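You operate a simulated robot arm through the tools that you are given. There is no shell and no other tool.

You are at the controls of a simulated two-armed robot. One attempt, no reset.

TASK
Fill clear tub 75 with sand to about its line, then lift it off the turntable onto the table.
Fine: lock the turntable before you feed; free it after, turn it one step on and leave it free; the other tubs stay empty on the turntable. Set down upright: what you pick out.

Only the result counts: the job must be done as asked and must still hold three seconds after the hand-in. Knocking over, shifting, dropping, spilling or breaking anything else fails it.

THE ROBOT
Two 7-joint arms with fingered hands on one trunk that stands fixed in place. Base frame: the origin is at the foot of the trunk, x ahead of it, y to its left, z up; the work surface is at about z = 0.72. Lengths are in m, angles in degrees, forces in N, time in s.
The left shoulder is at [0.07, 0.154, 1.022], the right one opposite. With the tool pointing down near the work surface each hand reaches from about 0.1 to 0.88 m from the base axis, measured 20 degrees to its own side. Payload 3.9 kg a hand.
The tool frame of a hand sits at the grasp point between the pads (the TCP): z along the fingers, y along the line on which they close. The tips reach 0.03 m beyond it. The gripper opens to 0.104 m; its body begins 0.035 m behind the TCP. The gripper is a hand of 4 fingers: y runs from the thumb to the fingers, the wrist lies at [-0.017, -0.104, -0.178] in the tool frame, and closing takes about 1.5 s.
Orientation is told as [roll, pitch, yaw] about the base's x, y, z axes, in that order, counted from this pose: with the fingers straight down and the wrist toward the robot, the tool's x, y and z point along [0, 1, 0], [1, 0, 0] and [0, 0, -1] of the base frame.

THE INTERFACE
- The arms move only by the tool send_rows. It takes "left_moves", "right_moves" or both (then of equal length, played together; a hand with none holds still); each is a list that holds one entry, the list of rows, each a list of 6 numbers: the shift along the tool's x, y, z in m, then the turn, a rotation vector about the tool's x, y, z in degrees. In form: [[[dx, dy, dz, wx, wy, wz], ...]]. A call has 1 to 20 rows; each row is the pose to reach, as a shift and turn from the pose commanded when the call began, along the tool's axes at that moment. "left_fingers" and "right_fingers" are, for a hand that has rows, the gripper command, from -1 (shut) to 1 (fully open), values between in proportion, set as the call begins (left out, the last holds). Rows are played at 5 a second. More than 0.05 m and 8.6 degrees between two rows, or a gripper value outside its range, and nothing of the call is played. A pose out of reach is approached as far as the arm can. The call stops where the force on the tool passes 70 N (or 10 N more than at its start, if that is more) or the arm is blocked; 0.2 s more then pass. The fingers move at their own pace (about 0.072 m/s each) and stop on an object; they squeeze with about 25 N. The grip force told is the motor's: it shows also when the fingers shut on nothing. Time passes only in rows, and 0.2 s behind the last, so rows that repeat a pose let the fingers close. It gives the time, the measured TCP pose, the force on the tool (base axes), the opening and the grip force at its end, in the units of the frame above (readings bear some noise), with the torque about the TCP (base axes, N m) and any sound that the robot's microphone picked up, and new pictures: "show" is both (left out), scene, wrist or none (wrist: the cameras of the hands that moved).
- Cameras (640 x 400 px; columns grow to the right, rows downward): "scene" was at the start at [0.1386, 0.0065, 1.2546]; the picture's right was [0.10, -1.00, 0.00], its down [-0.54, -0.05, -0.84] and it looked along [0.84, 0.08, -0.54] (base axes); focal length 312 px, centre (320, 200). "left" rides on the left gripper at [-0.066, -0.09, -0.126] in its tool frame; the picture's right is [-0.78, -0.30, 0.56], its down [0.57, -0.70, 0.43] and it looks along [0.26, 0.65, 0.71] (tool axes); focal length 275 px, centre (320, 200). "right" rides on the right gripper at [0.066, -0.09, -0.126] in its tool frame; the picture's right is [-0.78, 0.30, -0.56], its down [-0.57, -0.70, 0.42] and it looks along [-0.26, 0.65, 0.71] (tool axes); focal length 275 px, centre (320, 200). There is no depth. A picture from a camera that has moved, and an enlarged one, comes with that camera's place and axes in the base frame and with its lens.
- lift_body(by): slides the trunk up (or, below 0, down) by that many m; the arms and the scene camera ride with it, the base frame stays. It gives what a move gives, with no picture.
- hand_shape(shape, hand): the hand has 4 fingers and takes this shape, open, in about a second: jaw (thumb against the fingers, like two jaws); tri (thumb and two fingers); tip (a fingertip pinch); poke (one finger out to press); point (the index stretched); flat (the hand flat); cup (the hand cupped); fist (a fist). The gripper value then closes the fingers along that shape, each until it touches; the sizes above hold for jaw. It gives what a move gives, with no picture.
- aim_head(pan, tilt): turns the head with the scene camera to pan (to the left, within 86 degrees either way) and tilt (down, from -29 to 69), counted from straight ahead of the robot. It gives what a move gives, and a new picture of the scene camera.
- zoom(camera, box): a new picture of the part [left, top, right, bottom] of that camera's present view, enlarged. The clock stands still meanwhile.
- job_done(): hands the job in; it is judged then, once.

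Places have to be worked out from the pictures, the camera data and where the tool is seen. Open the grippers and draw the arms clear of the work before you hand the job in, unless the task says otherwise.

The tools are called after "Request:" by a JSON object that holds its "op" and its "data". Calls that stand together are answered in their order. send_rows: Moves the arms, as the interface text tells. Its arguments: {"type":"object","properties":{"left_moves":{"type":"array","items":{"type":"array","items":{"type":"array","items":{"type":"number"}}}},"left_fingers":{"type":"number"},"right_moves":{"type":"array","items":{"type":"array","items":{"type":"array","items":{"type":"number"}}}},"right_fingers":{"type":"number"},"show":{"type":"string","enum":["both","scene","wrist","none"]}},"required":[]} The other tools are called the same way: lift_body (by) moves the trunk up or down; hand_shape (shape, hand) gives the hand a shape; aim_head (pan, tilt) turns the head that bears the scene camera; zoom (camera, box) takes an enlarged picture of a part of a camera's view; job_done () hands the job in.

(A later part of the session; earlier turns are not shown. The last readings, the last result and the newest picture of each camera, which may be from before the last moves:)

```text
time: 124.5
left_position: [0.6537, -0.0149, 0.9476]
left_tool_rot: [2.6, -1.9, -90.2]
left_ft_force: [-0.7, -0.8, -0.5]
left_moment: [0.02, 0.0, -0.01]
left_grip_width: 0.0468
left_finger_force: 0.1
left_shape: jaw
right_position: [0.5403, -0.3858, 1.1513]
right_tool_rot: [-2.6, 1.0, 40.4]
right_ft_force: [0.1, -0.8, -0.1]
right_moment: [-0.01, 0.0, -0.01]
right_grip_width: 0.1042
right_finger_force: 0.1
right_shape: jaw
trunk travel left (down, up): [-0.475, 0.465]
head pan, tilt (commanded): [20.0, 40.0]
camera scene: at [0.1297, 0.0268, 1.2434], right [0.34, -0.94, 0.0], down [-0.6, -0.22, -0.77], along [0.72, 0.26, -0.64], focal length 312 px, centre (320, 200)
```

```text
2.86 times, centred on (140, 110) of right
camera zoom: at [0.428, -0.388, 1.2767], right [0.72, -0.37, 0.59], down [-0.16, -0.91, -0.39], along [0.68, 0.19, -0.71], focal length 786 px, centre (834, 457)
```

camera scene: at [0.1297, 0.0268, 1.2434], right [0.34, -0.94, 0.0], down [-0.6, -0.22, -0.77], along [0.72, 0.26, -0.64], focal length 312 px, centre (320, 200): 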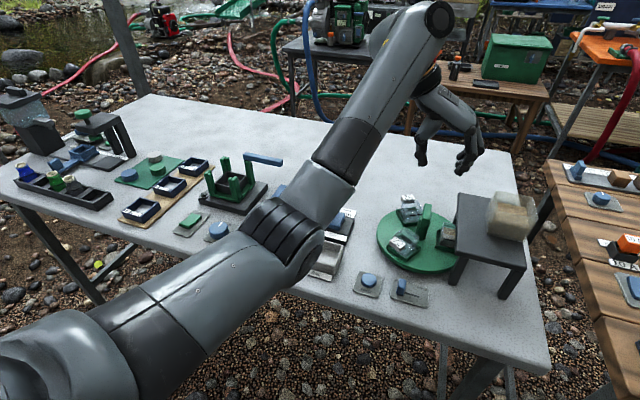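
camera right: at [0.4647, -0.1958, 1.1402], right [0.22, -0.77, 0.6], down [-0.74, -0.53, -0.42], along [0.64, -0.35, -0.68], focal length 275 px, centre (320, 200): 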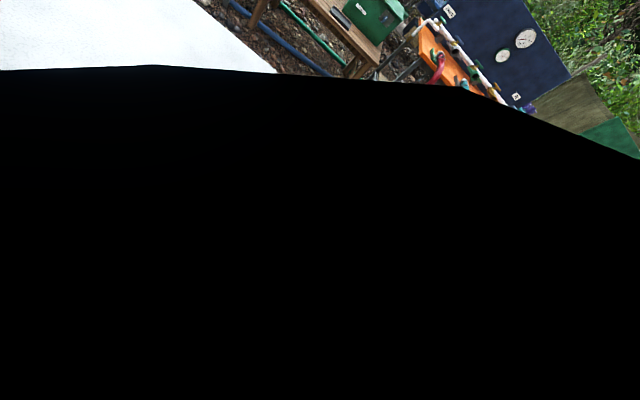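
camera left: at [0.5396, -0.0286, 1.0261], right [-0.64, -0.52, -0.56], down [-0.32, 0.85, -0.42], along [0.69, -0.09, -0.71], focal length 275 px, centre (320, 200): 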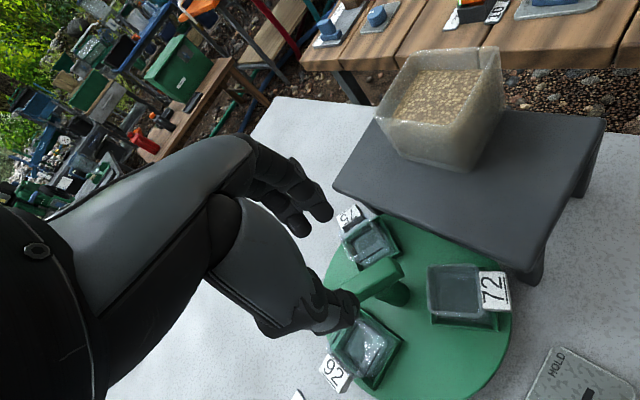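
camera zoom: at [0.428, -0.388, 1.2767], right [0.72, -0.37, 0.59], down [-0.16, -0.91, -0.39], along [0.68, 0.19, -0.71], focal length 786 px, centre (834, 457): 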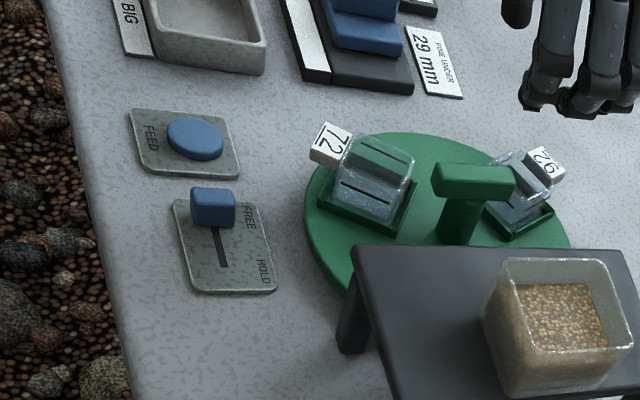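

Everything is unchanged and the slider is at FREE. I square the hand up and come down part way over the bar.

Request:
{"op": "send_rows", "data": {"left_moves": [[[-0.001, 0, 0.01, -1, -0.8, 0.7], [-0.002, 0, 0.03, -2, -1.5, 1.4], [-0.003, 0.0005, 0.05, -2.6, -1.9, 2], [-0.0035, 0.001, 0.07, -2.6, -1.9, 2], [-0.0035, 0.001, 0.085, -2.6, -1.9, 2], [-0.0035, 0.001, 0.085, -2.6, -1.9, 2]]], "show": "none"}}

Request:
{"op": "zoom", "data": {"camera": "scene", "box": [360, 150, 480, 280]}}

Request:
{"op": "zoom", "data": {"camera": "right", "box": [100, 40, 260, 180]}}

```text
time: 125.9
left_position: [0.6523, -0.0174, 0.8632]
left_tool_rot: [0.7, -4.5, -92.2]
left_ft_force: [-0.8, -0.5, 0.8]
left_moment: [0.02, 0.02, 0.0]
left_grip_width: 0.0468
left_finger_force: 0.0
left_shape: jaw
right_position: [0.541, -0.3857, 1.1515]
right_tool_rot: [-2.6, 1.1, 40.4]
right_ft_force: [0.2, 0.0, -0.4]
right_moment: [0.01, 0.03, 0.05]
right_grip_width: 0.1037
right_finger_force: 0.1
right_shape: jaw
trunk travel left (down, up): [-0.475, 0.465]
head pan, tilt (commanded): [20.0, 40.0]
```

```text
3.08 times, centred on (420, 215) of scene
camera zoom: at [0.1295, 0.0269, 1.2434], right [0.34, -0.94, 0.0], down [-0.6, -0.22, -0.77], along [0.72, 0.26, -0.64], focal length 961 px, centre (12, 154)
```

zoom: 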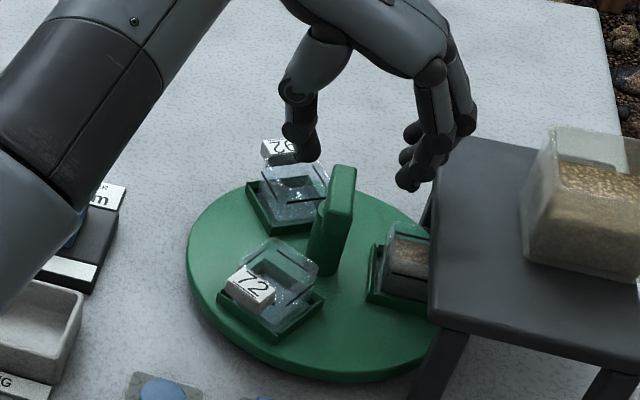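

```text
2.86 times, centred on (180, 110) of right
camera zoom: at [0.4279, -0.3879, 1.2768], right [0.72, -0.37, 0.59], down [-0.16, -0.91, -0.39], along [0.68, 0.19, -0.71], focal length 786 px, centre (720, 457)
```

zoom: 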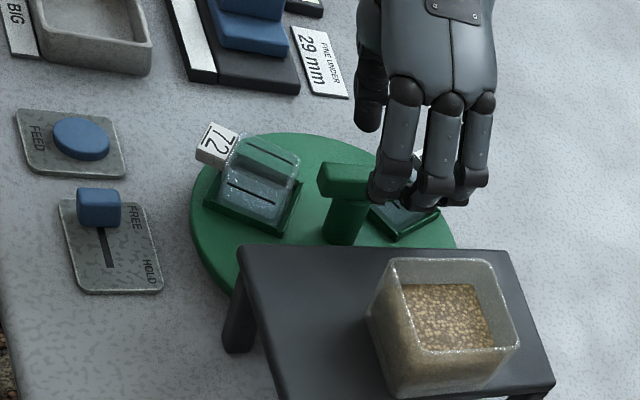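

The hand has about 4.5 degrees of pitch left. I correct that and descend the rest of the way to straddle the bar.

Request:
{"op": "send_rows", "data": {"left_moves": [[[-0.001, -0.0005, 0.0, 2.2, -0.3, 0], [-0.0018, -0.001, 0.005, 4.5, -0.7, 0], [-0.0018, -0.001, 0.02, 4.5, -0.7, 0], [-0.0018, -0.001, 0.04, 4.5, -0.7, 0]]], "show": "none"}}

Request:
{"op": "zoom", "data": {"camera": "scene", "box": [360, 150, 480, 280]}}

Request:
{"op": "zoom", "data": {"camera": "left", "box": [300, 150, 540, 390]}}

```text
time: 126.9
left_position: [0.6531, -0.0194, 0.8244]
left_tool_rot: [0.1, 0.1, -92.1]
left_ft_force: [0.4, 2.2, 0.6]
left_moment: [-0.06, -0.02, -0.01]
left_grip_width: 0.046
left_finger_force: 0.0
left_shape: jaw
right_position: [0.5402, -0.3854, 1.1518]
right_tool_rot: [-2.5, 1.0, 40.3]
right_ft_force: [0.0, -0.3, 0.0]
right_moment: [0.01, 0.02, 0.01]
right_grip_width: 0.104
right_finger_force: 0.1
right_shape: jaw
trunk travel left (down, up): [-0.475, 0.465]
head pan, tilt (commanded): [20.0, 40.0]
```

```text
3.08 times, centred on (420, 215) of scene
camera zoom: at [0.1294, 0.0276, 1.2435], right [0.34, -0.94, 0.0], down [-0.6, -0.22, -0.77], along [0.72, 0.26, -0.64], focal length 961 px, centre (12, 154)
```

zoom: 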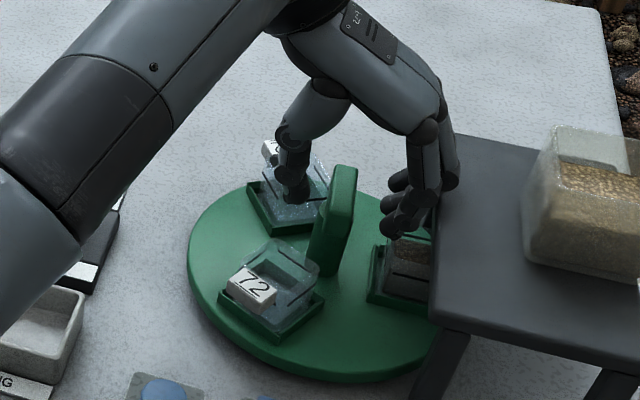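

```text
1.67 times, centred on (420, 270) of left
camera zoom: at [0.5901, 0.0729, 0.95], right [-0.76, 0.32, -0.56], down [0.6, 0.68, -0.42], along [0.24, -0.66, -0.71], focal length 459 px, centre (153, 83)
```

zoom: 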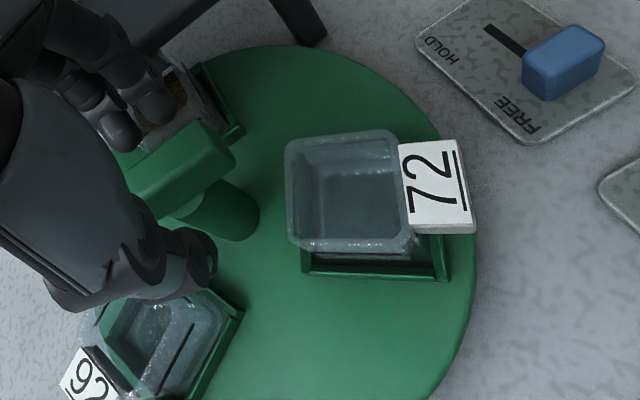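

There is a slight 2 N sideways contact, so I shift 4 mm toward +y and up 2 mm before closing.

Request:
{"op": "send_rows", "data": {"left_moves": [[[-0.001, -0.002, -0.002, 0, 0, 0], [-0.002, -0.0045, -0.002, 0, 0, 0], [-0.002, -0.0045, -0.002, 0, 0, 0]]], "show": "none"}}

Request:
{"op": "zoom", "data": {"camera": "right", "box": [140, 60, 240, 150]}}

Request:
{"op": "zoom", "data": {"camera": "scene", "box": [390, 180, 460, 260]}}

```text
time: 127.7
left_position: [0.65, -0.0151, 0.8245]
left_tool_rot: [0.0, 0.2, -92.2]
left_ft_force: [0.2, -0.3, 0.6]
left_moment: [-0.02, -0.01, 0.0]
left_grip_width: 0.0466
left_finger_force: 0.1
left_shape: jaw
right_position: [0.5401, -0.3875, 1.1518]
right_tool_rot: [-2.7, 1.0, 40.3]
right_ft_force: [1.5, 0.5, -0.4]
right_moment: [0.02, -0.02, -0.02]
right_grip_width: 0.1036
right_finger_force: 0.1
right_shape: jaw
trunk travel left (down, up): [-0.475, 0.465]
head pan, tilt (commanded): [20.0, 40.0]
```

```text
4.44 times, centred on (190, 105) of right
camera zoom: at [0.4279, -0.3881, 1.2767], right [0.72, -0.37, 0.59], down [-0.16, -0.91, -0.39], along [0.68, 0.19, -0.71], focal length 1224 px, centre (898, 622)
```

zoom: 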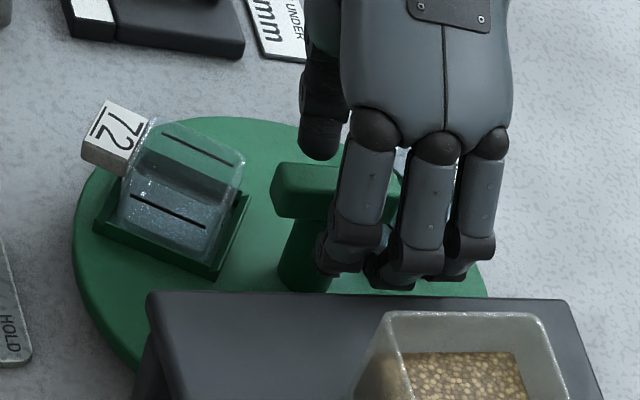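

```text
5.00 times, centred on (425, 220) of scene
camera zoom: at [0.1297, 0.0268, 1.2434], right [0.34, -0.94, 0.0], down [-0.6, -0.22, -0.77], along [0.72, 0.26, -0.64], focal length 1562 px, centre (-205, 100)
```

zoom: 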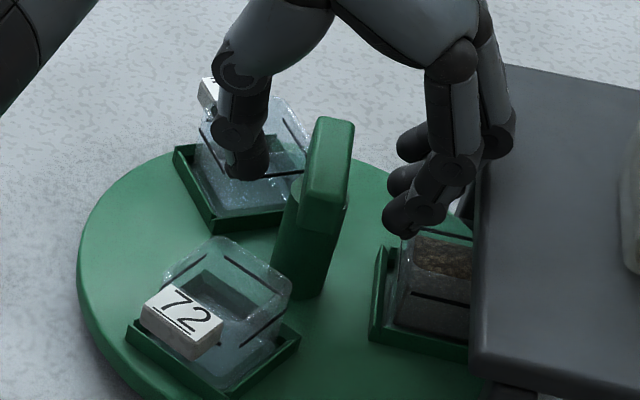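

The force is gone and tub 75 still sits in its holder. I close the jaw on the bar.

Request:
{"op": "send_rows", "data": {"left_moves": [[[0, 0, 0, 0, 0, 0], [0, 0, 0, 0, 0, 0], [0, 0, 0, 0, 0, 0], [0, 0, 0, 0, 0, 0], [0, 0, 0, 0, 0, 0], [0, 0, 0, 0, 0, 0]]], "left_fingers": -1, "show": "none"}}

Request:
{"op": "zoom", "data": {"camera": "scene", "box": [360, 150, 480, 280]}}

```text
time: 129.1
left_position: [0.6496, -0.0162, 0.8251]
left_tool_rot: [0.0, 0.1, -92.1]
left_ft_force: [-0.2, 0.7, -1.2]
left_moment: [-0.03, 0.03, -0.02]
left_grip_width: 0.0109
left_finger_force: 25.0
left_shape: jaw
right_position: [0.5414, -0.3863, 1.1524]
right_tool_rot: [-2.6, 1.0, 40.4]
right_ft_force: [-0.1, -0.3, 0.5]
right_moment: [0.0, 0.02, 0.0]
right_grip_width: 0.104
right_finger_force: 0.0
right_shape: jaw
trunk travel left (down, up): [-0.475, 0.465]
head pan, tilt (commanded): [20.0, 40.0]
```

```text
3.08 times, centred on (420, 215) of scene
camera zoom: at [0.1299, 0.027, 1.2434], right [0.34, -0.94, 0.0], down [-0.6, -0.22, -0.77], along [0.72, 0.26, -0.64], focal length 961 px, centre (12, 154)
```

zoom: 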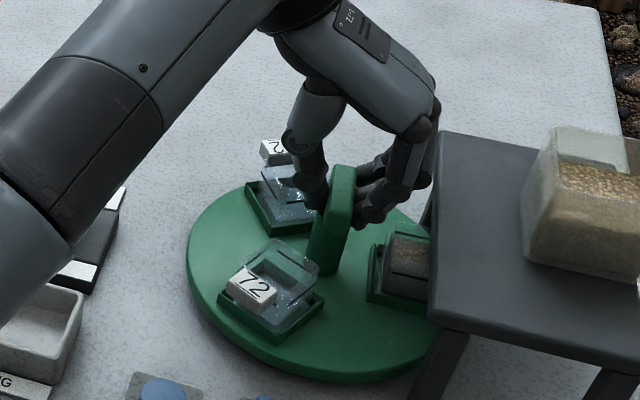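

The bar is gripped with little force. I turn the table counterclockwise gently, the first 24 degrees.

Request:
{"op": "send_rows", "data": {"left_moves": [[[0, 0, 0, 0, 0, -2], [0, 0, 0, 0, 0, -5], [0, 0, 0, 0, 0, -9], [0, 0, 0, 0, 0, -13], [0, 0, 0, 0, 0, -17], [0, 0, 0, 0, 0, -21], [0, 0, 0, 0, 0, -24]]], "show": "none"}}

Request:
{"op": "zoom", "data": {"camera": "scene", "box": [360, 150, 480, 280]}}

```text
time: 130.7
left_position: [0.6498, -0.0166, 0.8254]
left_tool_rot: [0.0, 0.0, -68.1]
left_ft_force: [1.1, 1.8, 0.1]
left_moment: [0.03, -0.05, 0.0]
left_grip_width: 0.0107
left_finger_force: 24.9
left_shape: jaw
right_position: [0.5407, -0.3855, 1.1518]
right_tool_rot: [-2.6, 1.0, 40.4]
right_ft_force: [0.7, 0.0, -0.1]
right_moment: [0.03, 0.02, 0.03]
right_grip_width: 0.104
right_finger_force: 0.1
right_shape: jaw
trunk travel left (down, up): [-0.475, 0.465]
head pan, tilt (commanded): [20.0, 40.0]
```

```text
3.08 times, centred on (420, 215) of scene
camera zoom: at [0.13, 0.0272, 1.2434], right [0.34, -0.94, 0.0], down [-0.6, -0.22, -0.77], along [0.72, 0.26, -0.64], focal length 961 px, centre (12, 154)
```

zoom: 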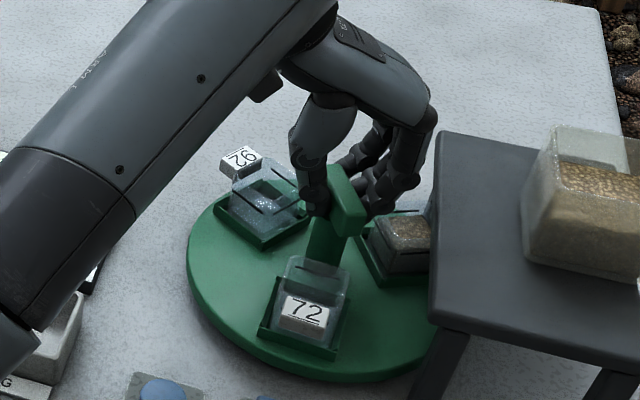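

It turns smoothly with small forces. I continue another 32 degrees.

Request:
{"op": "send_rows", "data": {"left_moves": [[[0, 0, 0, 0, 0, -4], [0, 0, 0, 0, 0, -8], [0, 0, 0, 0, 0, -12], [0, 0, 0, 0, 0, -16], [0, 0, 0, 0, 0, -20], [0, 0, 0, 0, 0, -24], [0, 0, 0, 0, 0, -28], [0, 0, 0, 0, 0, -32]]], "show": "none"}}

Request:
{"op": "zoom", "data": {"camera": "scene", "box": [360, 150, 480, 280]}}

Request:
{"op": "zoom", "data": {"camera": "right", "box": [100, 40, 260, 180]}}

```text
time: 132.5
left_position: [0.6509, -0.0152, 0.8249]
left_tool_rot: [0.1, 0.0, -36.0]
left_ft_force: [2.1, 1.7, -1.2]
left_moment: [-0.01, -0.07, 0.02]
left_grip_width: 0.0105
left_finger_force: 24.9
left_shape: jaw
right_position: [0.5419, -0.3852, 1.152]
right_tool_rot: [-2.5, 1.0, 40.4]
right_ft_force: [0.0, -0.4, 0.3]
right_moment: [-0.01, -0.01, 0.04]
right_grip_width: 0.104
right_finger_force: 0.0
right_shape: jaw
trunk travel left (down, up): [-0.475, 0.465]
head pan, tilt (commanded): [20.0, 40.0]
```

```text
3.08 times, centred on (420, 215) of scene
camera zoom: at [0.1302, 0.0273, 1.2433], right [0.34, -0.94, 0.0], down [-0.6, -0.22, -0.77], along [0.72, 0.26, -0.64], focal length 961 px, centre (12, 154)
```

zoom: 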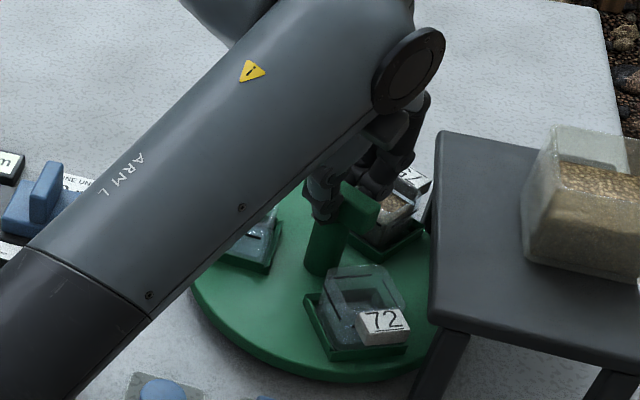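

```text
2.86 times, centred on (180, 110) of right
camera zoom: at [0.4286, -0.3875, 1.2767], right [0.72, -0.37, 0.59], down [-0.16, -0.91, -0.39], along [0.68, 0.19, -0.71], focal length 786 px, centre (720, 457)
```

zoom: 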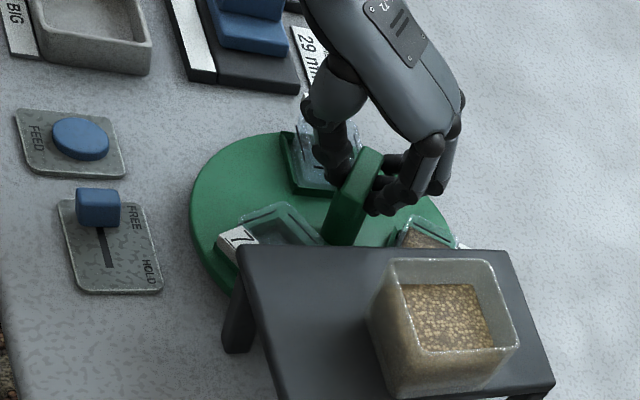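

Past the halfway point with tub 75 out from under the stand. I continue 32 degrees more, watching for any contact of label 72 with the stand.

Request:
{"op": "send_rows", "data": {"left_moves": [[[0, 0, 0, 0, 0, -4], [0, 0, 0, 0, 0, -8], [0, 0, 0, 0, 0, -12], [0, 0, 0, 0, 0, -16], [0, 0, 0, 0, 0, -20], [0, 0, 0, 0, 0, -24], [0, 0, 0, 0, 0, -28], [0, 0, 0, 0, 0, -32]]], "show": "none"}}

Request:
{"op": "zoom", "data": {"camera": "scene", "box": [360, 150, 480, 280]}}

Request:
{"op": "zoom", "data": {"camera": "right", "box": [100, 40, 260, 180]}}

```text
time: 134.3
left_position: [0.652, -0.0155, 0.8259]
left_tool_rot: [0.1, 0.1, -3.9]
left_ft_force: [4.8, 2.4, 1.8]
left_moment: [0.02, -0.14, -0.02]
left_grip_width: 0.0105
left_finger_force: 24.8
left_shape: jaw
right_position: [0.5417, -0.3858, 1.1506]
right_tool_rot: [-2.6, 1.1, 40.3]
right_ft_force: [-1.0, 0.0, 0.3]
right_moment: [-0.01, -0.02, 0.0]
right_grip_width: 0.1038
right_finger_force: 0.1
right_shape: jaw
trunk travel left (down, up): [-0.475, 0.465]
head pan, tilt (commanded): [20.0, 40.0]
```

```text
3.08 times, centred on (420, 215) of scene
camera zoom: at [0.1304, 0.0273, 1.2433], right [0.34, -0.94, 0.0], down [-0.6, -0.22, -0.77], along [0.72, 0.26, -0.64], focal length 961 px, centre (12, 154)
```

zoom: 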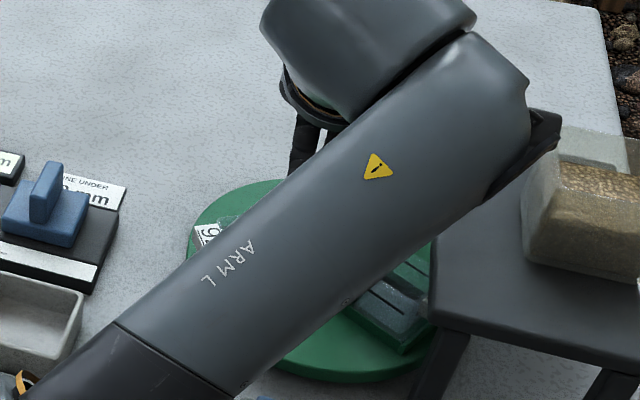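

```text
2.86 times, centred on (180, 110) of right
camera zoom: at [0.4288, -0.3875, 1.2766], right [0.72, -0.37, 0.59], down [-0.16, -0.91, -0.39], along [0.68, 0.19, -0.71], focal length 786 px, centre (720, 457)
```

zoom: 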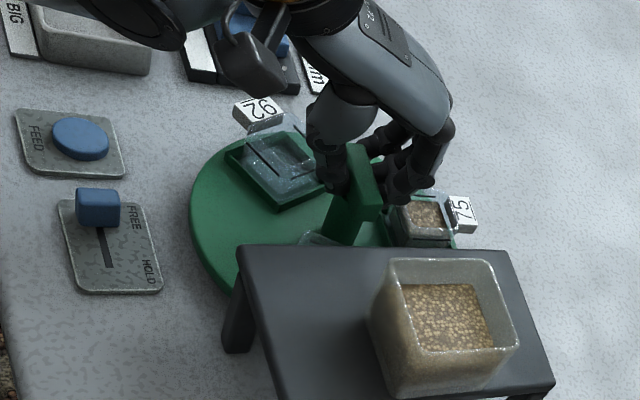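

88 degrees done. I continue 16 degrees with a small relieving shift.

Request:
{"op": "send_rows", "data": {"left_moves": [[[0.0003, 0.0005, 0, 0, 0, -4], [0.0006, 0.001, 0, 0, 0, -8], [0.0008, 0.0015, 0, 0, 0, -12], [0.001, 0.0015, 0, 0, 0, -16]]], "show": "none"}}

Request:
{"op": "zoom", "data": {"camera": "right", "box": [100, 40, 260, 180]}}

```text
time: 135.3
left_position: [0.6507, -0.0165, 0.8263]
left_tool_rot: [0.1, 0.0, 11.9]
left_ft_force: [-2.5, 1.7, -1.7]
left_moment: [0.0, 0.07, -0.02]
left_grip_width: 0.0107
left_finger_force: 25.1
left_shape: jaw
right_position: [0.5395, -0.386, 1.1508]
right_tool_rot: [-2.6, 1.0, 40.5]
right_ft_force: [1.0, 0.1, 0.8]
right_moment: [0.0, 0.0, 0.02]
right_grip_width: 0.104
right_finger_force: 0.0
right_shape: jaw
trunk travel left (down, up): [-0.475, 0.465]
head pan, tilt (commanded): [20.0, 40.0]
```

```text
2.86 times, centred on (180, 110) of right
camera zoom: at [0.4276, -0.3878, 1.2768], right [0.72, -0.37, 0.59], down [-0.16, -0.91, -0.39], along [0.68, 0.19, -0.71], focal length 786 px, centre (720, 457)
```

zoom: 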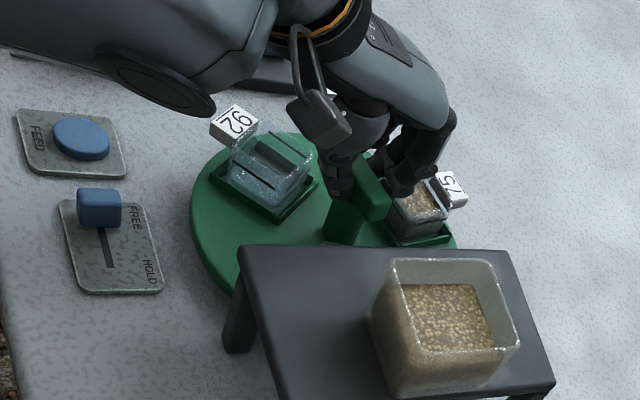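

Almost there: 16 degrees remain to complete the 120-degree step.

Request:
{"op": "send_rows", "data": {"left_moves": [[[0, 0, 0, 0, 0, -4], [0, 0, 0, 0, 0, -8], [0, 0, 0, 0, 0, -12], [0, 0, 0, 0, 0, -16.5], [0, 0, 0, 0, 0, -16.5]]], "show": "none"}}

Request:
{"op": "zoom", "data": {"camera": "right", "box": [100, 40, 260, 180]}}

Request:
{"op": "zoom", "data": {"camera": "scene", "box": [0, 0, 640, 400]}}

```text
time: 136.5
left_position: [0.6513, -0.0146, 0.8252]
left_tool_rot: [-0.1, -0.1, 28.3]
left_ft_force: [-6.6, 1.4, -3.1]
left_moment: [-0.02, 0.14, -0.03]
left_grip_width: 0.0102
left_finger_force: 24.9
left_shape: jaw
right_position: [0.5402, -0.3867, 1.1515]
right_tool_rot: [-2.6, 0.9, 40.4]
right_ft_force: [-0.2, 0.4, 0.9]
right_moment: [-0.01, -0.02, -0.03]
right_grip_width: 0.1041
right_finger_force: 0.0
right_shape: jaw
trunk travel left (down, up): [-0.475, 0.465]
head pan, tilt (commanded): [20.0, 40.0]
```

```text
2.86 times, centred on (180, 110) of right
camera zoom: at [0.4275, -0.3876, 1.277], right [0.72, -0.37, 0.59], down [-0.16, -0.91, -0.39], along [0.68, 0.19, -0.71], focal length 786 px, centre (720, 457)
```

zoom: 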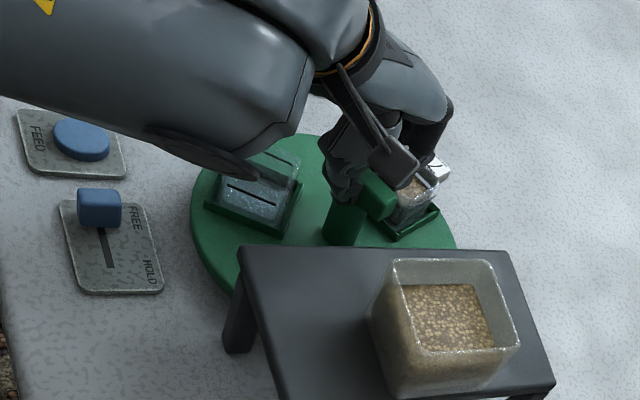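

```text
1.00 times, centred on (320, 200) of scene (not enlarged: the box is as wide or as high as the picture)
camera zoom: at [0.1292, 0.0272, 1.2434], right [0.34, -0.94, 0.0], down [-0.6, -0.22, -0.77], along [0.72, 0.26, -0.64], focal length 312 px, centre (320, 200)
```

zoom: 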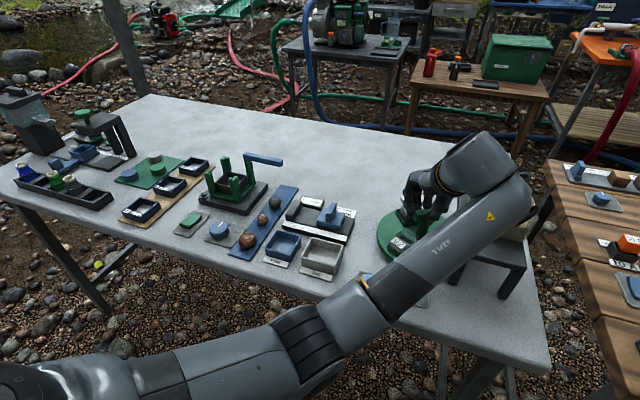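

The turntable has been turned 120 degrees, to yaw +28. I relieve the side force, open the jaw only slightly, and rise.

Request:
{"op": "send_rows", "data": {"left_moves": [[[0.0007, -0.0013, 0, 0, 0, 0], [0.0007, -0.0013, 0, 0, 0, 0]]], "show": "none"}}

Request:
{"op": "send_rows", "data": {"left_moves": [[[0, 0, 0, 0, 0, 0], [0, 0, 0, 0, 0, 0], [0, 0, 0, 0, 0, 0], [0, 0, -0.01, 0, 0, 0], [0, 0, -0.03, 0, 0, 0], [0, 0, -0.06, 0, 0, 0], [0, 0, -0.09, 0, 0, 0], [0, 0, -0.12, 0, 0, 0]]], "left_fingers": -0.3, "show": "none"}}

Request:
{"op": "zoom", "data": {"camera": "right", "box": [100, 40, 260, 180]}}

Request:
{"op": "zoom", "data": {"camera": "left", "box": [200, 100, 640, 400]}}

```text
time: 137.1
left_position: [0.6498, -0.0141, 0.8246]
left_tool_rot: [0.0, -0.2, 28.3]
left_ft_force: [1.7, 1.4, -1.7]
left_moment: [0.03, -0.02, -0.05]
left_grip_width: 0.0108
left_finger_force: 25.4
left_shape: jaw
right_position: [0.541, -0.3851, 1.1507]
right_tool_rot: [-2.5, 1.0, 40.5]
right_ft_force: [-0.5, 0.0, 0.0]
right_moment: [0.01, 0.0, 0.0]
right_grip_width: 0.104
right_finger_force: 0.1
right_shape: jaw
trunk travel left (down, up): [-0.475, 0.465]
head pan, tilt (commanded): [20.0, 40.0]
```

```text
time: 138.9
left_position: [0.649, -0.0144, 0.9456]
left_tool_rot: [0.1, -0.1, 28.4]
left_ft_force: [0.6, -0.1, 0.3]
left_moment: [0.0, 0.01, -0.02]
left_grip_width: 0.0361
left_finger_force: 0.0
left_shape: jaw
right_position: [0.5405, -0.3859, 1.1513]
right_tool_rot: [-2.6, 1.0, 40.4]
right_ft_force: [0.6, -0.6, -0.2]
right_moment: [-0.02, -0.03, 0.01]
right_grip_width: 0.104
right_finger_force: 0.1
right_shape: jaw
trunk travel left (down, up): [-0.475, 0.465]
head pan, tilt (commanded): [20.0, 40.0]
```

```text
2.86 times, centred on (180, 110) of right
camera zoom: at [0.4276, -0.388, 1.2768], right [0.72, -0.37, 0.59], down [-0.16, -0.91, -0.39], along [0.68, 0.19, -0.71], focal length 786 px, centre (720, 457)
```

zoom: 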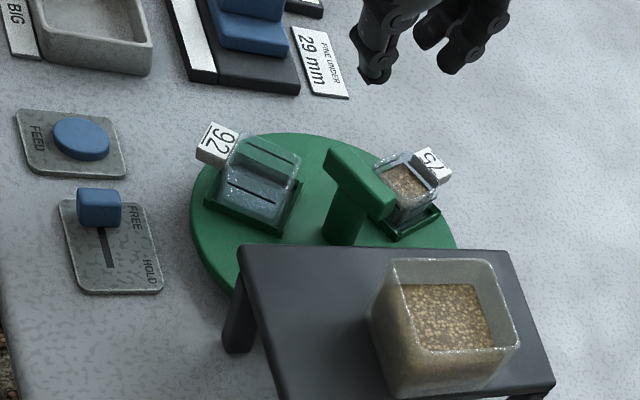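

```text
1.33 times, centred on (420, 250) of left
camera zoom: at [0.602, -0.1158, 1.0712], right [0.11, -0.82, -0.56], down [-0.89, 0.17, -0.43], along [0.45, 0.54, -0.71], focal length 367 px, centre (187, 133)
```

zoom: 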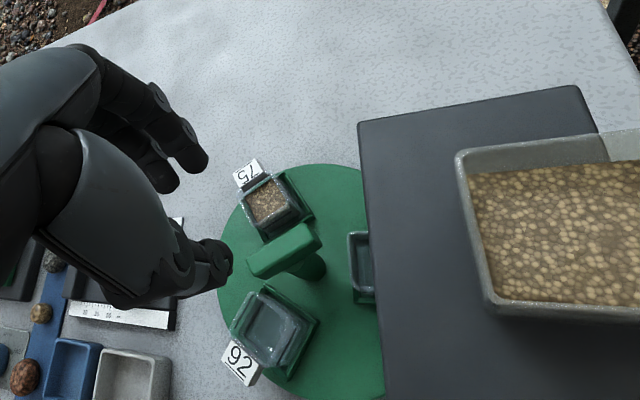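

The step is complete: 72 is under the nozzle, 92 is front-left, and tub 75 is on the far left, clear of the stand. I raise slightly, turn the hand to yaw -61 across the tub's free sides, and centre above tub 75.

Request:
{"op": "send_rows", "data": {"left_moves": [[[0, 0.002, -0.01, 0, 0, 5], [0, 0.005, -0.015, 0, 0, 11], [0, 0.01, -0.015, 0, 0, 18], [0, 0.015, -0.015, 0, 0, 25], [-0.0005, 0.02, -0.015, 0, 0, 32], [-0.0005, 0.025, -0.015, 0, 0, 39], [-0.0007, 0.03, -0.015, 0, 0, 46], [-0.0008, 0.036, -0.015, 0, 0, 53], [-0.001, 0.042, -0.015, 0, 0, 60], [-0.001, 0.048, -0.01, 0, 0, 67], [-0.0012, 0.052, -0.005, 0, 0, 74], [-0.0013, 0.056, 0, 0, 0, 81], [-0.0013, 0.0581, 0, 0, 0, 89.4]]], "left_fingers": 0.35, "show": "none"}}

Request:
{"op": "zoom", "data": {"camera": "right", "box": [100, 20, 260, 160]}}

Request:
{"op": "zoom", "data": {"camera": "scene", "box": [350, 120, 500, 280]}}

Request:
{"op": "zoom", "data": {"camera": "left", "box": [240, 150, 560, 400]}}

```text
time: 141.7
left_position: [0.7002, 0.0114, 0.9457]
left_tool_rot: [-0.1, 0.1, -61.1]
left_ft_force: [-0.7, -0.4, -0.9]
left_moment: [0.01, 0.01, -0.01]
left_grip_width: 0.0698
left_finger_force: 0.1
left_shape: jaw
right_position: [0.5421, -0.3851, 1.1528]
right_tool_rot: [-2.6, 1.0, 40.4]
right_ft_force: [0.1, -0.3, -0.5]
right_moment: [0.01, -0.01, 0.0]
right_grip_width: 0.1038
right_finger_force: 0.1
right_shape: jaw
trunk travel left (down, up): [-0.475, 0.465]
head pan, tilt (commanded): [20.0, 40.0]
```

```text
2.86 times, centred on (180, 90) of right
camera zoom: at [0.4282, -0.3875, 1.2768], right [0.72, -0.37, 0.59], down [-0.16, -0.91, -0.39], along [0.68, 0.19, -0.71], focal length 786 px, centre (720, 514)
```

zoom: 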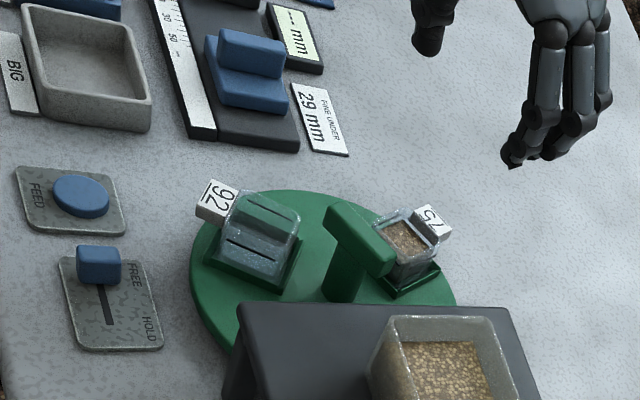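

```text
2.50 times, centred on (425, 200) of scene
camera zoom: at [0.1298, 0.0273, 1.2433], right [0.34, -0.94, 0.0], down [-0.6, -0.22, -0.77], along [0.72, 0.26, -0.64], focal length 781 px, centre (58, 200)
```

zoom: 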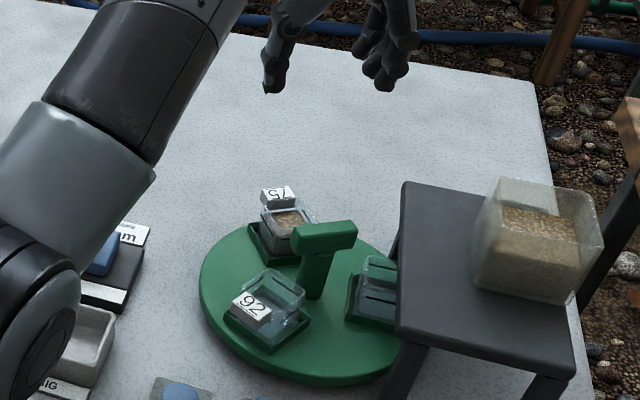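

```text
1.60 times, centred on (400, 275) of left
camera zoom: at [0.6011, 0.0585, 1.071], right [-0.82, -0.11, -0.56], down [0.16, 0.89, -0.42], along [0.55, -0.44, -0.71], focal length 440 px, centre (192, 80)
```

zoom: 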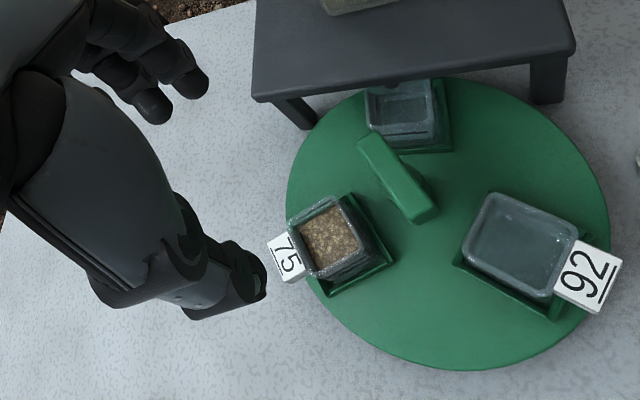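

The cameras put tub 75's centre at about (0.697, 0.0115), nearly under the hand. I come down to just above the rim and check.

Request:
{"op": "send_rows", "data": {"left_moves": [[[0, 0, 0.03, 0, 0, 0], [0, 0, 0.06, 0, 0, 0], [0, 0, 0.09, 0, 0, 0], [0, 0, 0.115, 0, 0, 0], [0, 0, 0.115, 0, 0, 0]]], "show": "none"}}

Request:
{"op": "zoom", "data": {"camera": "right", "box": [130, 40, 250, 140]}}

Request:
{"op": "zoom", "data": {"camera": "scene", "box": [380, 140, 480, 260]}}

Request:
{"op": "zoom", "data": {"camera": "left", "box": [240, 150, 560, 400]}}

```text
time: 142.9
left_position: [0.7013, 0.0105, 0.83]
left_tool_rot: [0.2, 0.0, -61.1]
left_ft_force: [0.1, 0.1, -0.2]
left_moment: [0.02, -0.01, 0.02]
left_grip_width: 0.07
left_finger_force: 0.0
left_shape: jaw
right_position: [0.5416, -0.3867, 1.1524]
right_tool_rot: [-2.6, 1.0, 40.4]
right_ft_force: [-0.1, -0.4, -0.6]
right_moment: [0.0, -0.04, 0.01]
right_grip_width: 0.1038
right_finger_force: 0.1
right_shape: jaw
trunk travel left (down, up): [-0.475, 0.465]
head pan, tilt (commanded): [20.0, 40.0]
```

```text
4.00 times, centred on (190, 90) of right
camera zoom: at [0.4277, -0.3879, 1.2768], right [0.72, -0.37, 0.59], down [-0.16, -0.91, -0.39], along [0.68, 0.19, -0.71], focal length 1101 px, centre (840, 640)
```

zoom: 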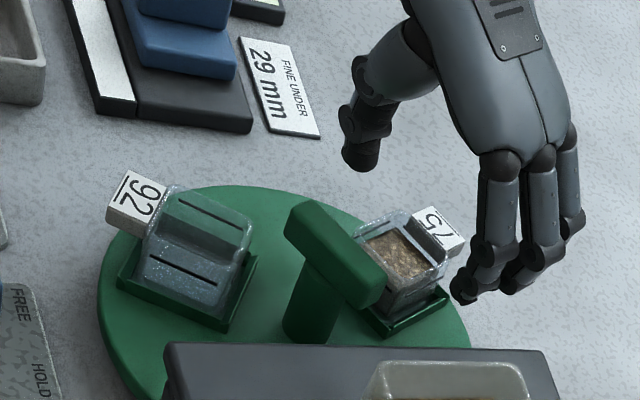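

```text
3.33 times, centred on (430, 200) of scene
camera zoom: at [0.1294, 0.0269, 1.2434], right [0.34, -0.94, 0.0], down [-0.6, -0.22, -0.77], along [0.72, 0.26, -0.64], focal length 1041 px, centre (-47, 200)
```

zoom: 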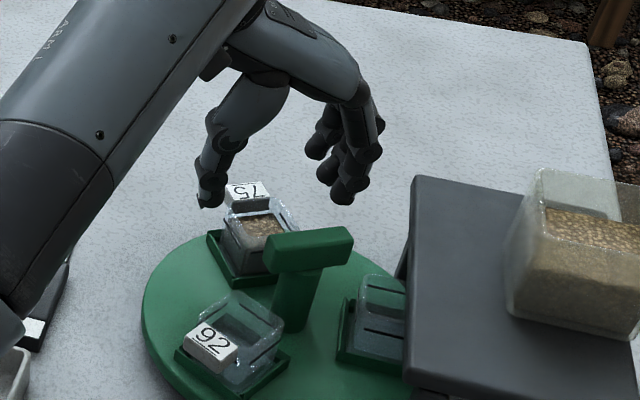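

```text
1.60 times, centred on (400, 275) of left
camera zoom: at [0.6008, 0.0578, 0.9561], right [-0.82, -0.12, -0.56], down [0.16, 0.89, -0.42], along [0.55, -0.44, -0.71], focal length 440 px, centre (192, 80)
```

zoom: 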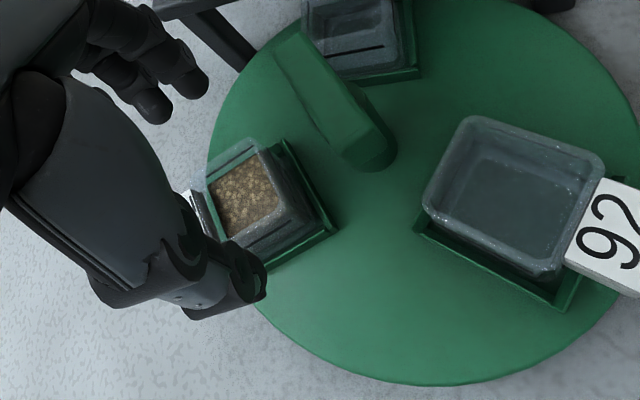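

The cameras disagree by about a centimetre on the tub's centre, so I zoom in for a better fix before going lower.

Request:
{"op": "zoom", "data": {"camera": "scene", "box": [405, 185, 450, 230]}}

Request:
{"op": "zoom", "data": {"camera": "right", "box": [180, 70, 240, 130]}}

Request:
{"op": "zoom", "data": {"camera": "left", "box": [320, 220, 420, 320]}}

```text
8.89 times, centred on (428, 208) of scene
camera zoom: at [0.1294, 0.0269, 1.2434], right [0.34, -0.94, 0.0], down [-0.6, -0.22, -0.77], along [0.72, 0.26, -0.64], focal length 2776 px, centre (-636, 133)
```

zoom: 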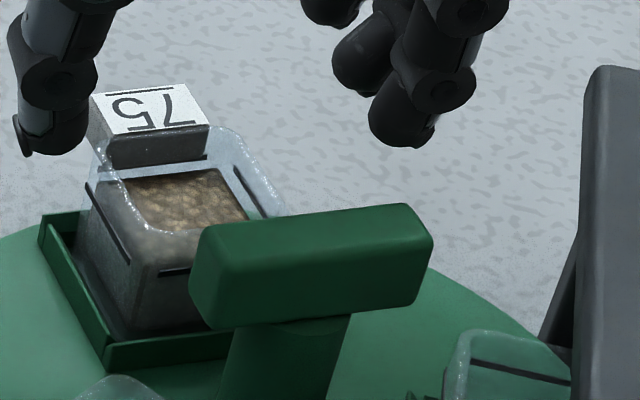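

```text
6.67 times, centred on (210, 100) of right
camera zoom: at [0.4277, -0.3879, 1.2768], right [0.72, -0.37, 0.59], down [-0.16, -0.91, -0.39], along [0.68, 0.19, -0.71], focal length 1835 px, centre (1053, 867)
```

zoom: 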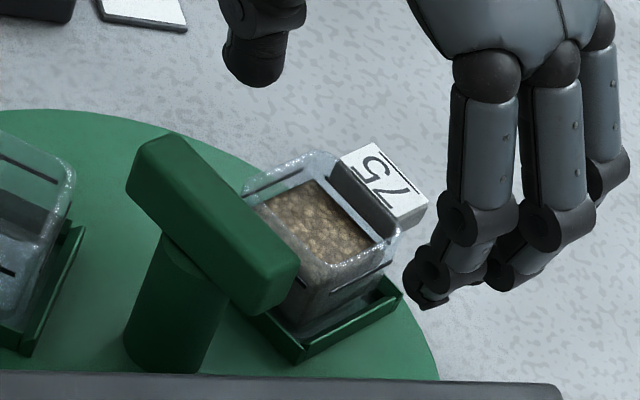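

```text
4.00 times, centred on (370, 270) of left
camera zoom: at [0.6008, 0.0578, 0.9561], right [-0.82, -0.12, -0.56], down [0.16, 0.89, -0.42], along [0.55, -0.44, -0.71], focal length 1101 px, centre (120, -80)
```

zoom: 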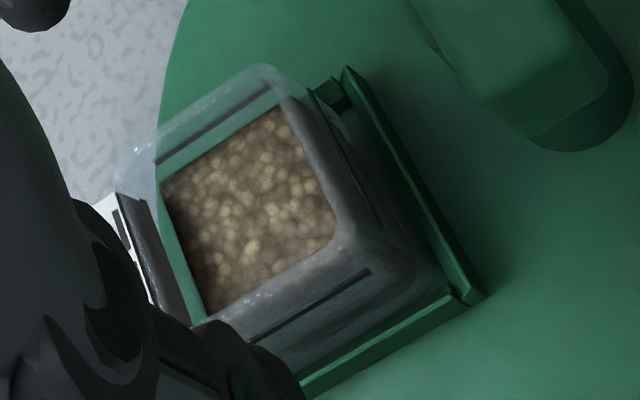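

Averaging the three views, the tub's centre is about (0.696, 0.013), so I shift 5 mm along the closing axis and descend with the jaw straddling the tub.

Request:
{"op": "send_rows", "data": {"left_moves": [[[0, -0.0025, 0.0, 0, 0, 0], [0, -0.005, 0.008, 0, 0, 0], [0, -0.005, 0.016, 0, 0, 0], [0, -0.005, 0.024, 0, 0, 0], [0, -0.005, 0.032, 0, 0, 0], [0, -0.005, 0.04, 0, 0, 0]]], "show": "none"}}

Request:
{"op": "zoom", "data": {"camera": "scene", "box": [400, 170, 460, 230]}}

Request:
{"op": "zoom", "data": {"camera": "right", "box": [170, 60, 250, 130]}}

Request:
{"op": "zoom", "data": {"camera": "left", "box": [240, 150, 480, 390]}}

```text
time: 144.3
left_position: [0.6993, 0.0167, 0.79]
left_tool_rot: [0.2, 0.0, -61.0]
left_ft_force: [-0.1, -1.3, 0.7]
left_moment: [-0.01, 0.02, 0.03]
left_grip_width: 0.0697
left_finger_force: 0.0
left_shape: jaw
right_position: [0.5408, -0.386, 1.1513]
right_tool_rot: [-2.6, 1.0, 40.4]
right_ft_force: [-0.1, 0.0, 0.2]
right_moment: [0.0, 0.01, 0.02]
right_grip_width: 0.1039
right_finger_force: 0.1
right_shape: jaw
trunk travel left (down, up): [-0.475, 0.465]
head pan, tilt (commanded): [20.0, 40.0]
```

```text
6.67 times, centred on (430, 200) of scene
camera zoom: at [0.1297, 0.0271, 1.2434], right [0.34, -0.94, 0.0], down [-0.6, -0.22, -0.77], along [0.72, 0.26, -0.64], focal length 2082 px, centre (-413, 200)
```

zoom: 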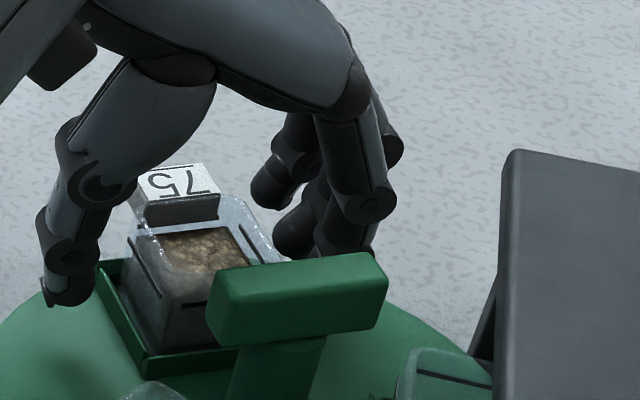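

```text
5.71 times, centred on (210, 95) of right
camera zoom: at [0.4281, -0.3877, 1.2768], right [0.72, -0.37, 0.59], down [-0.16, -0.91, -0.39], along [0.68, 0.19, -0.71], focal length 1573 px, centre (949, 800)
```

zoom: 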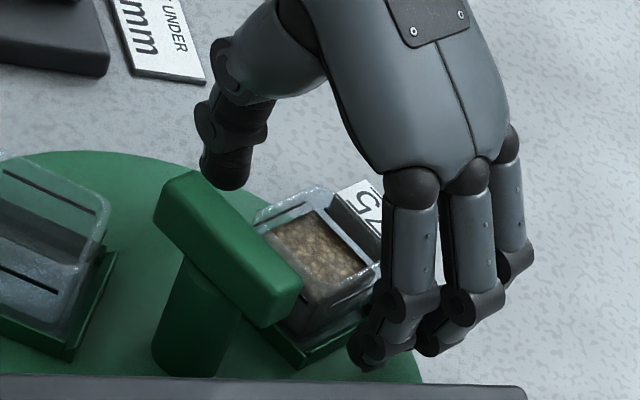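

```text
1.67 times, centred on (360, 270) of left
camera zoom: at [0.5986, 0.0627, 0.9162], right [-0.82, -0.12, -0.56], down [0.16, 0.89, -0.42], along [0.55, -0.44, -0.71], focal length 459 px, centre (253, 83)
```

zoom: 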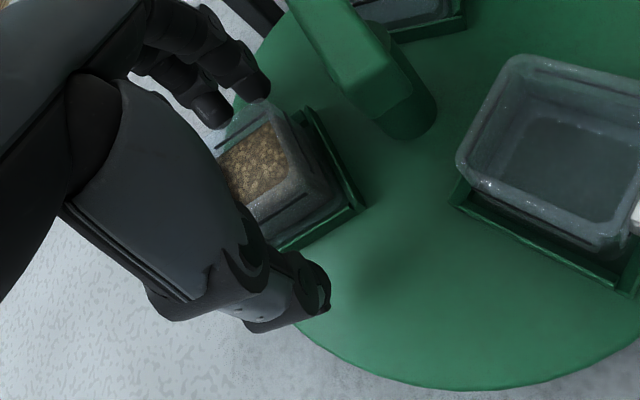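

The jaw straddles the tub, a little off toward the thumb and outward. I re-centre by 3 mm and 4 mm, then close gently.

Request:
{"op": "send_rows", "data": {"left_moves": [[[-0.002, 0.0015, 0, 0, 0, 0], [-0.004, 0.003, 0, 0, 0, 0], [-0.004, 0.003, 0, 0, 0, 0]]], "show": "none"}}

Request:
{"op": "send_rows", "data": {"left_moves": [[[0, 0, 0, 0, 0, 0], [0, 0, 0, 0, 0, 0], [0, 0, 0, 0, 0, 0], [0, 0, 0, 0, 0, 0]]], "left_fingers": -0.1, "show": "none"}}

Request:
{"op": "zoom", "data": {"camera": "scene", "box": [400, 170, 460, 230]}}

Request:
{"op": "zoom", "data": {"camera": "right", "box": [170, 60, 250, 130]}}

```text
time: 145.1
left_position: [0.6974, 0.01, 0.7902]
left_tool_rot: [0.1, -0.1, -61.0]
left_ft_force: [-0.9, -0.3, -0.1]
left_moment: [-0.01, 0.0, 0.01]
left_grip_width: 0.0698
left_finger_force: 0.0
left_shape: jaw
right_position: [0.5405, -0.3867, 1.1519]
right_tool_rot: [-2.6, 1.0, 40.5]
right_ft_force: [0.5, -0.5, -0.1]
right_moment: [0.01, -0.01, -0.02]
right_grip_width: 0.104
right_finger_force: 0.2
right_shape: jaw
trunk travel left (down, up): [-0.475, 0.465]
head pan, tilt (commanded): [20.0, 40.0]
```

```text
time: 146.1
left_position: [0.698, 0.0124, 0.7904]
left_tool_rot: [0.1, 0.0, -61.0]
left_ft_force: [0.5, 1.2, -0.2]
left_moment: [0.01, 0.01, 0.0]
left_grip_width: 0.0473
left_finger_force: 0.1
left_shape: jaw
right_position: [0.5403, -0.3862, 1.1512]
right_tool_rot: [-2.6, 0.9, 40.5]
right_ft_force: [0.9, 0.7, 0.3]
right_moment: [0.06, 0.0, 0.0]
right_grip_width: 0.1036
right_finger_force: 0.1
right_shape: jaw
trunk travel left (down, up): [-0.475, 0.465]
head pan, tilt (commanded): [20.0, 40.0]
```

```text
6.67 times, centred on (430, 200) of scene
camera zoom: at [0.1297, 0.0271, 1.2434], right [0.34, -0.94, 0.0], down [-0.6, -0.22, -0.77], along [0.72, 0.26, -0.64], focal length 2082 px, centre (-413, 200)
```

zoom: 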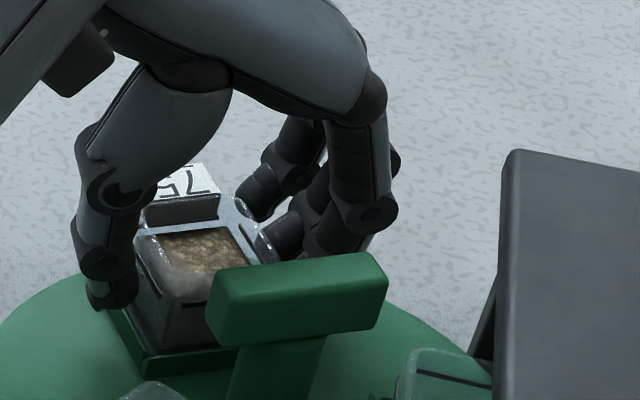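

```text
5.71 times, centred on (210, 95) of right
camera zoom: at [0.428, -0.3878, 1.2768], right [0.72, -0.37, 0.59], down [-0.16, -0.91, -0.39], along [0.68, 0.19, -0.71], focal length 1573 px, centre (949, 800)
```

zoom: 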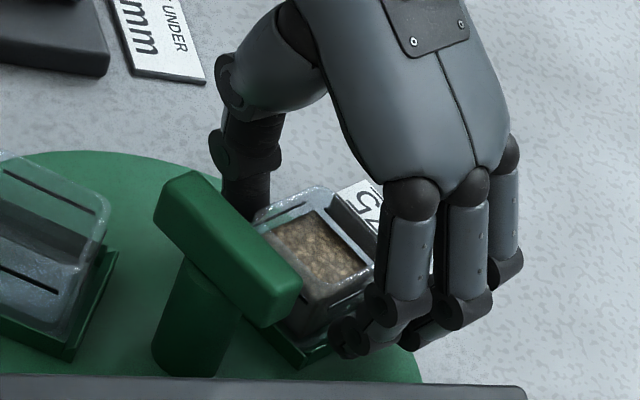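

The jaw is closing evenly around the tub. I close further to a grip.

Request:
{"op": "send_rows", "data": {"left_moves": [[[0, 0, 0, 0, 0, 0], [0, 0, 0, 0, 0, 0], [0, 0, 0, 0, 0, 0], [0, 0, 0, 0, 0, 0]]], "left_fingers": -0.4, "show": "none"}}

Request:
{"op": "zoom", "data": {"camera": "scene", "box": [400, 170, 460, 230]}}

Request:
{"op": "zoom", "data": {"camera": "right", "box": [170, 60, 250, 130]}}

```text
time: 147.1
left_position: [0.6982, 0.0118, 0.7903]
left_tool_rot: [0.2, 0.0, -61.0]
left_ft_force: [0.6, -0.5, -0.4]
left_moment: [-0.02, -0.02, 0.01]
left_grip_width: 0.0345
left_finger_force: 24.5
left_shape: jaw
right_position: [0.5399, -0.3859, 1.1517]
right_tool_rot: [-2.6, 1.0, 40.4]
right_ft_force: [0.8, 0.4, 0.4]
right_moment: [0.02, -0.05, -0.01]
right_grip_width: 0.1042
right_finger_force: 0.1
right_shape: jaw
trunk travel left (down, up): [-0.475, 0.465]
head pan, tilt (commanded): [20.0, 40.0]
```

```text
6.67 times, centred on (430, 200) of scene
camera zoom: at [0.1298, 0.0271, 1.2434], right [0.34, -0.94, 0.0], down [-0.6, -0.22, -0.77], along [0.72, 0.26, -0.64], focal length 2082 px, centre (-413, 200)
```

zoom: 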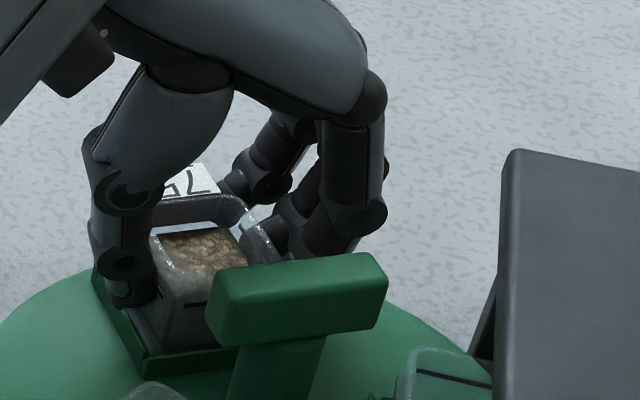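

```text
5.71 times, centred on (210, 95) of right
camera zoom: at [0.4281, -0.3878, 1.2767], right [0.72, -0.37, 0.59], down [-0.16, -0.91, -0.39], along [0.68, 0.19, -0.71], focal length 1573 px, centre (949, 800)
```

zoom: 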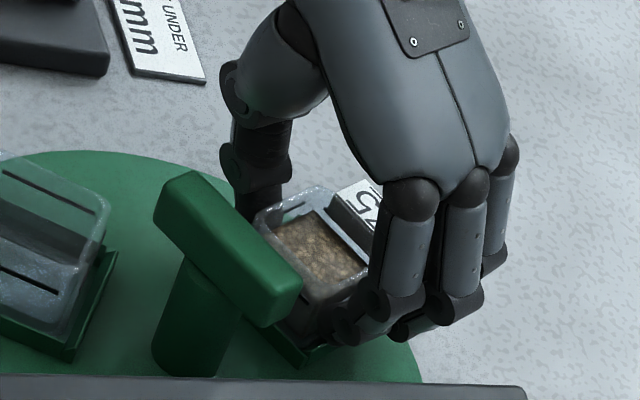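

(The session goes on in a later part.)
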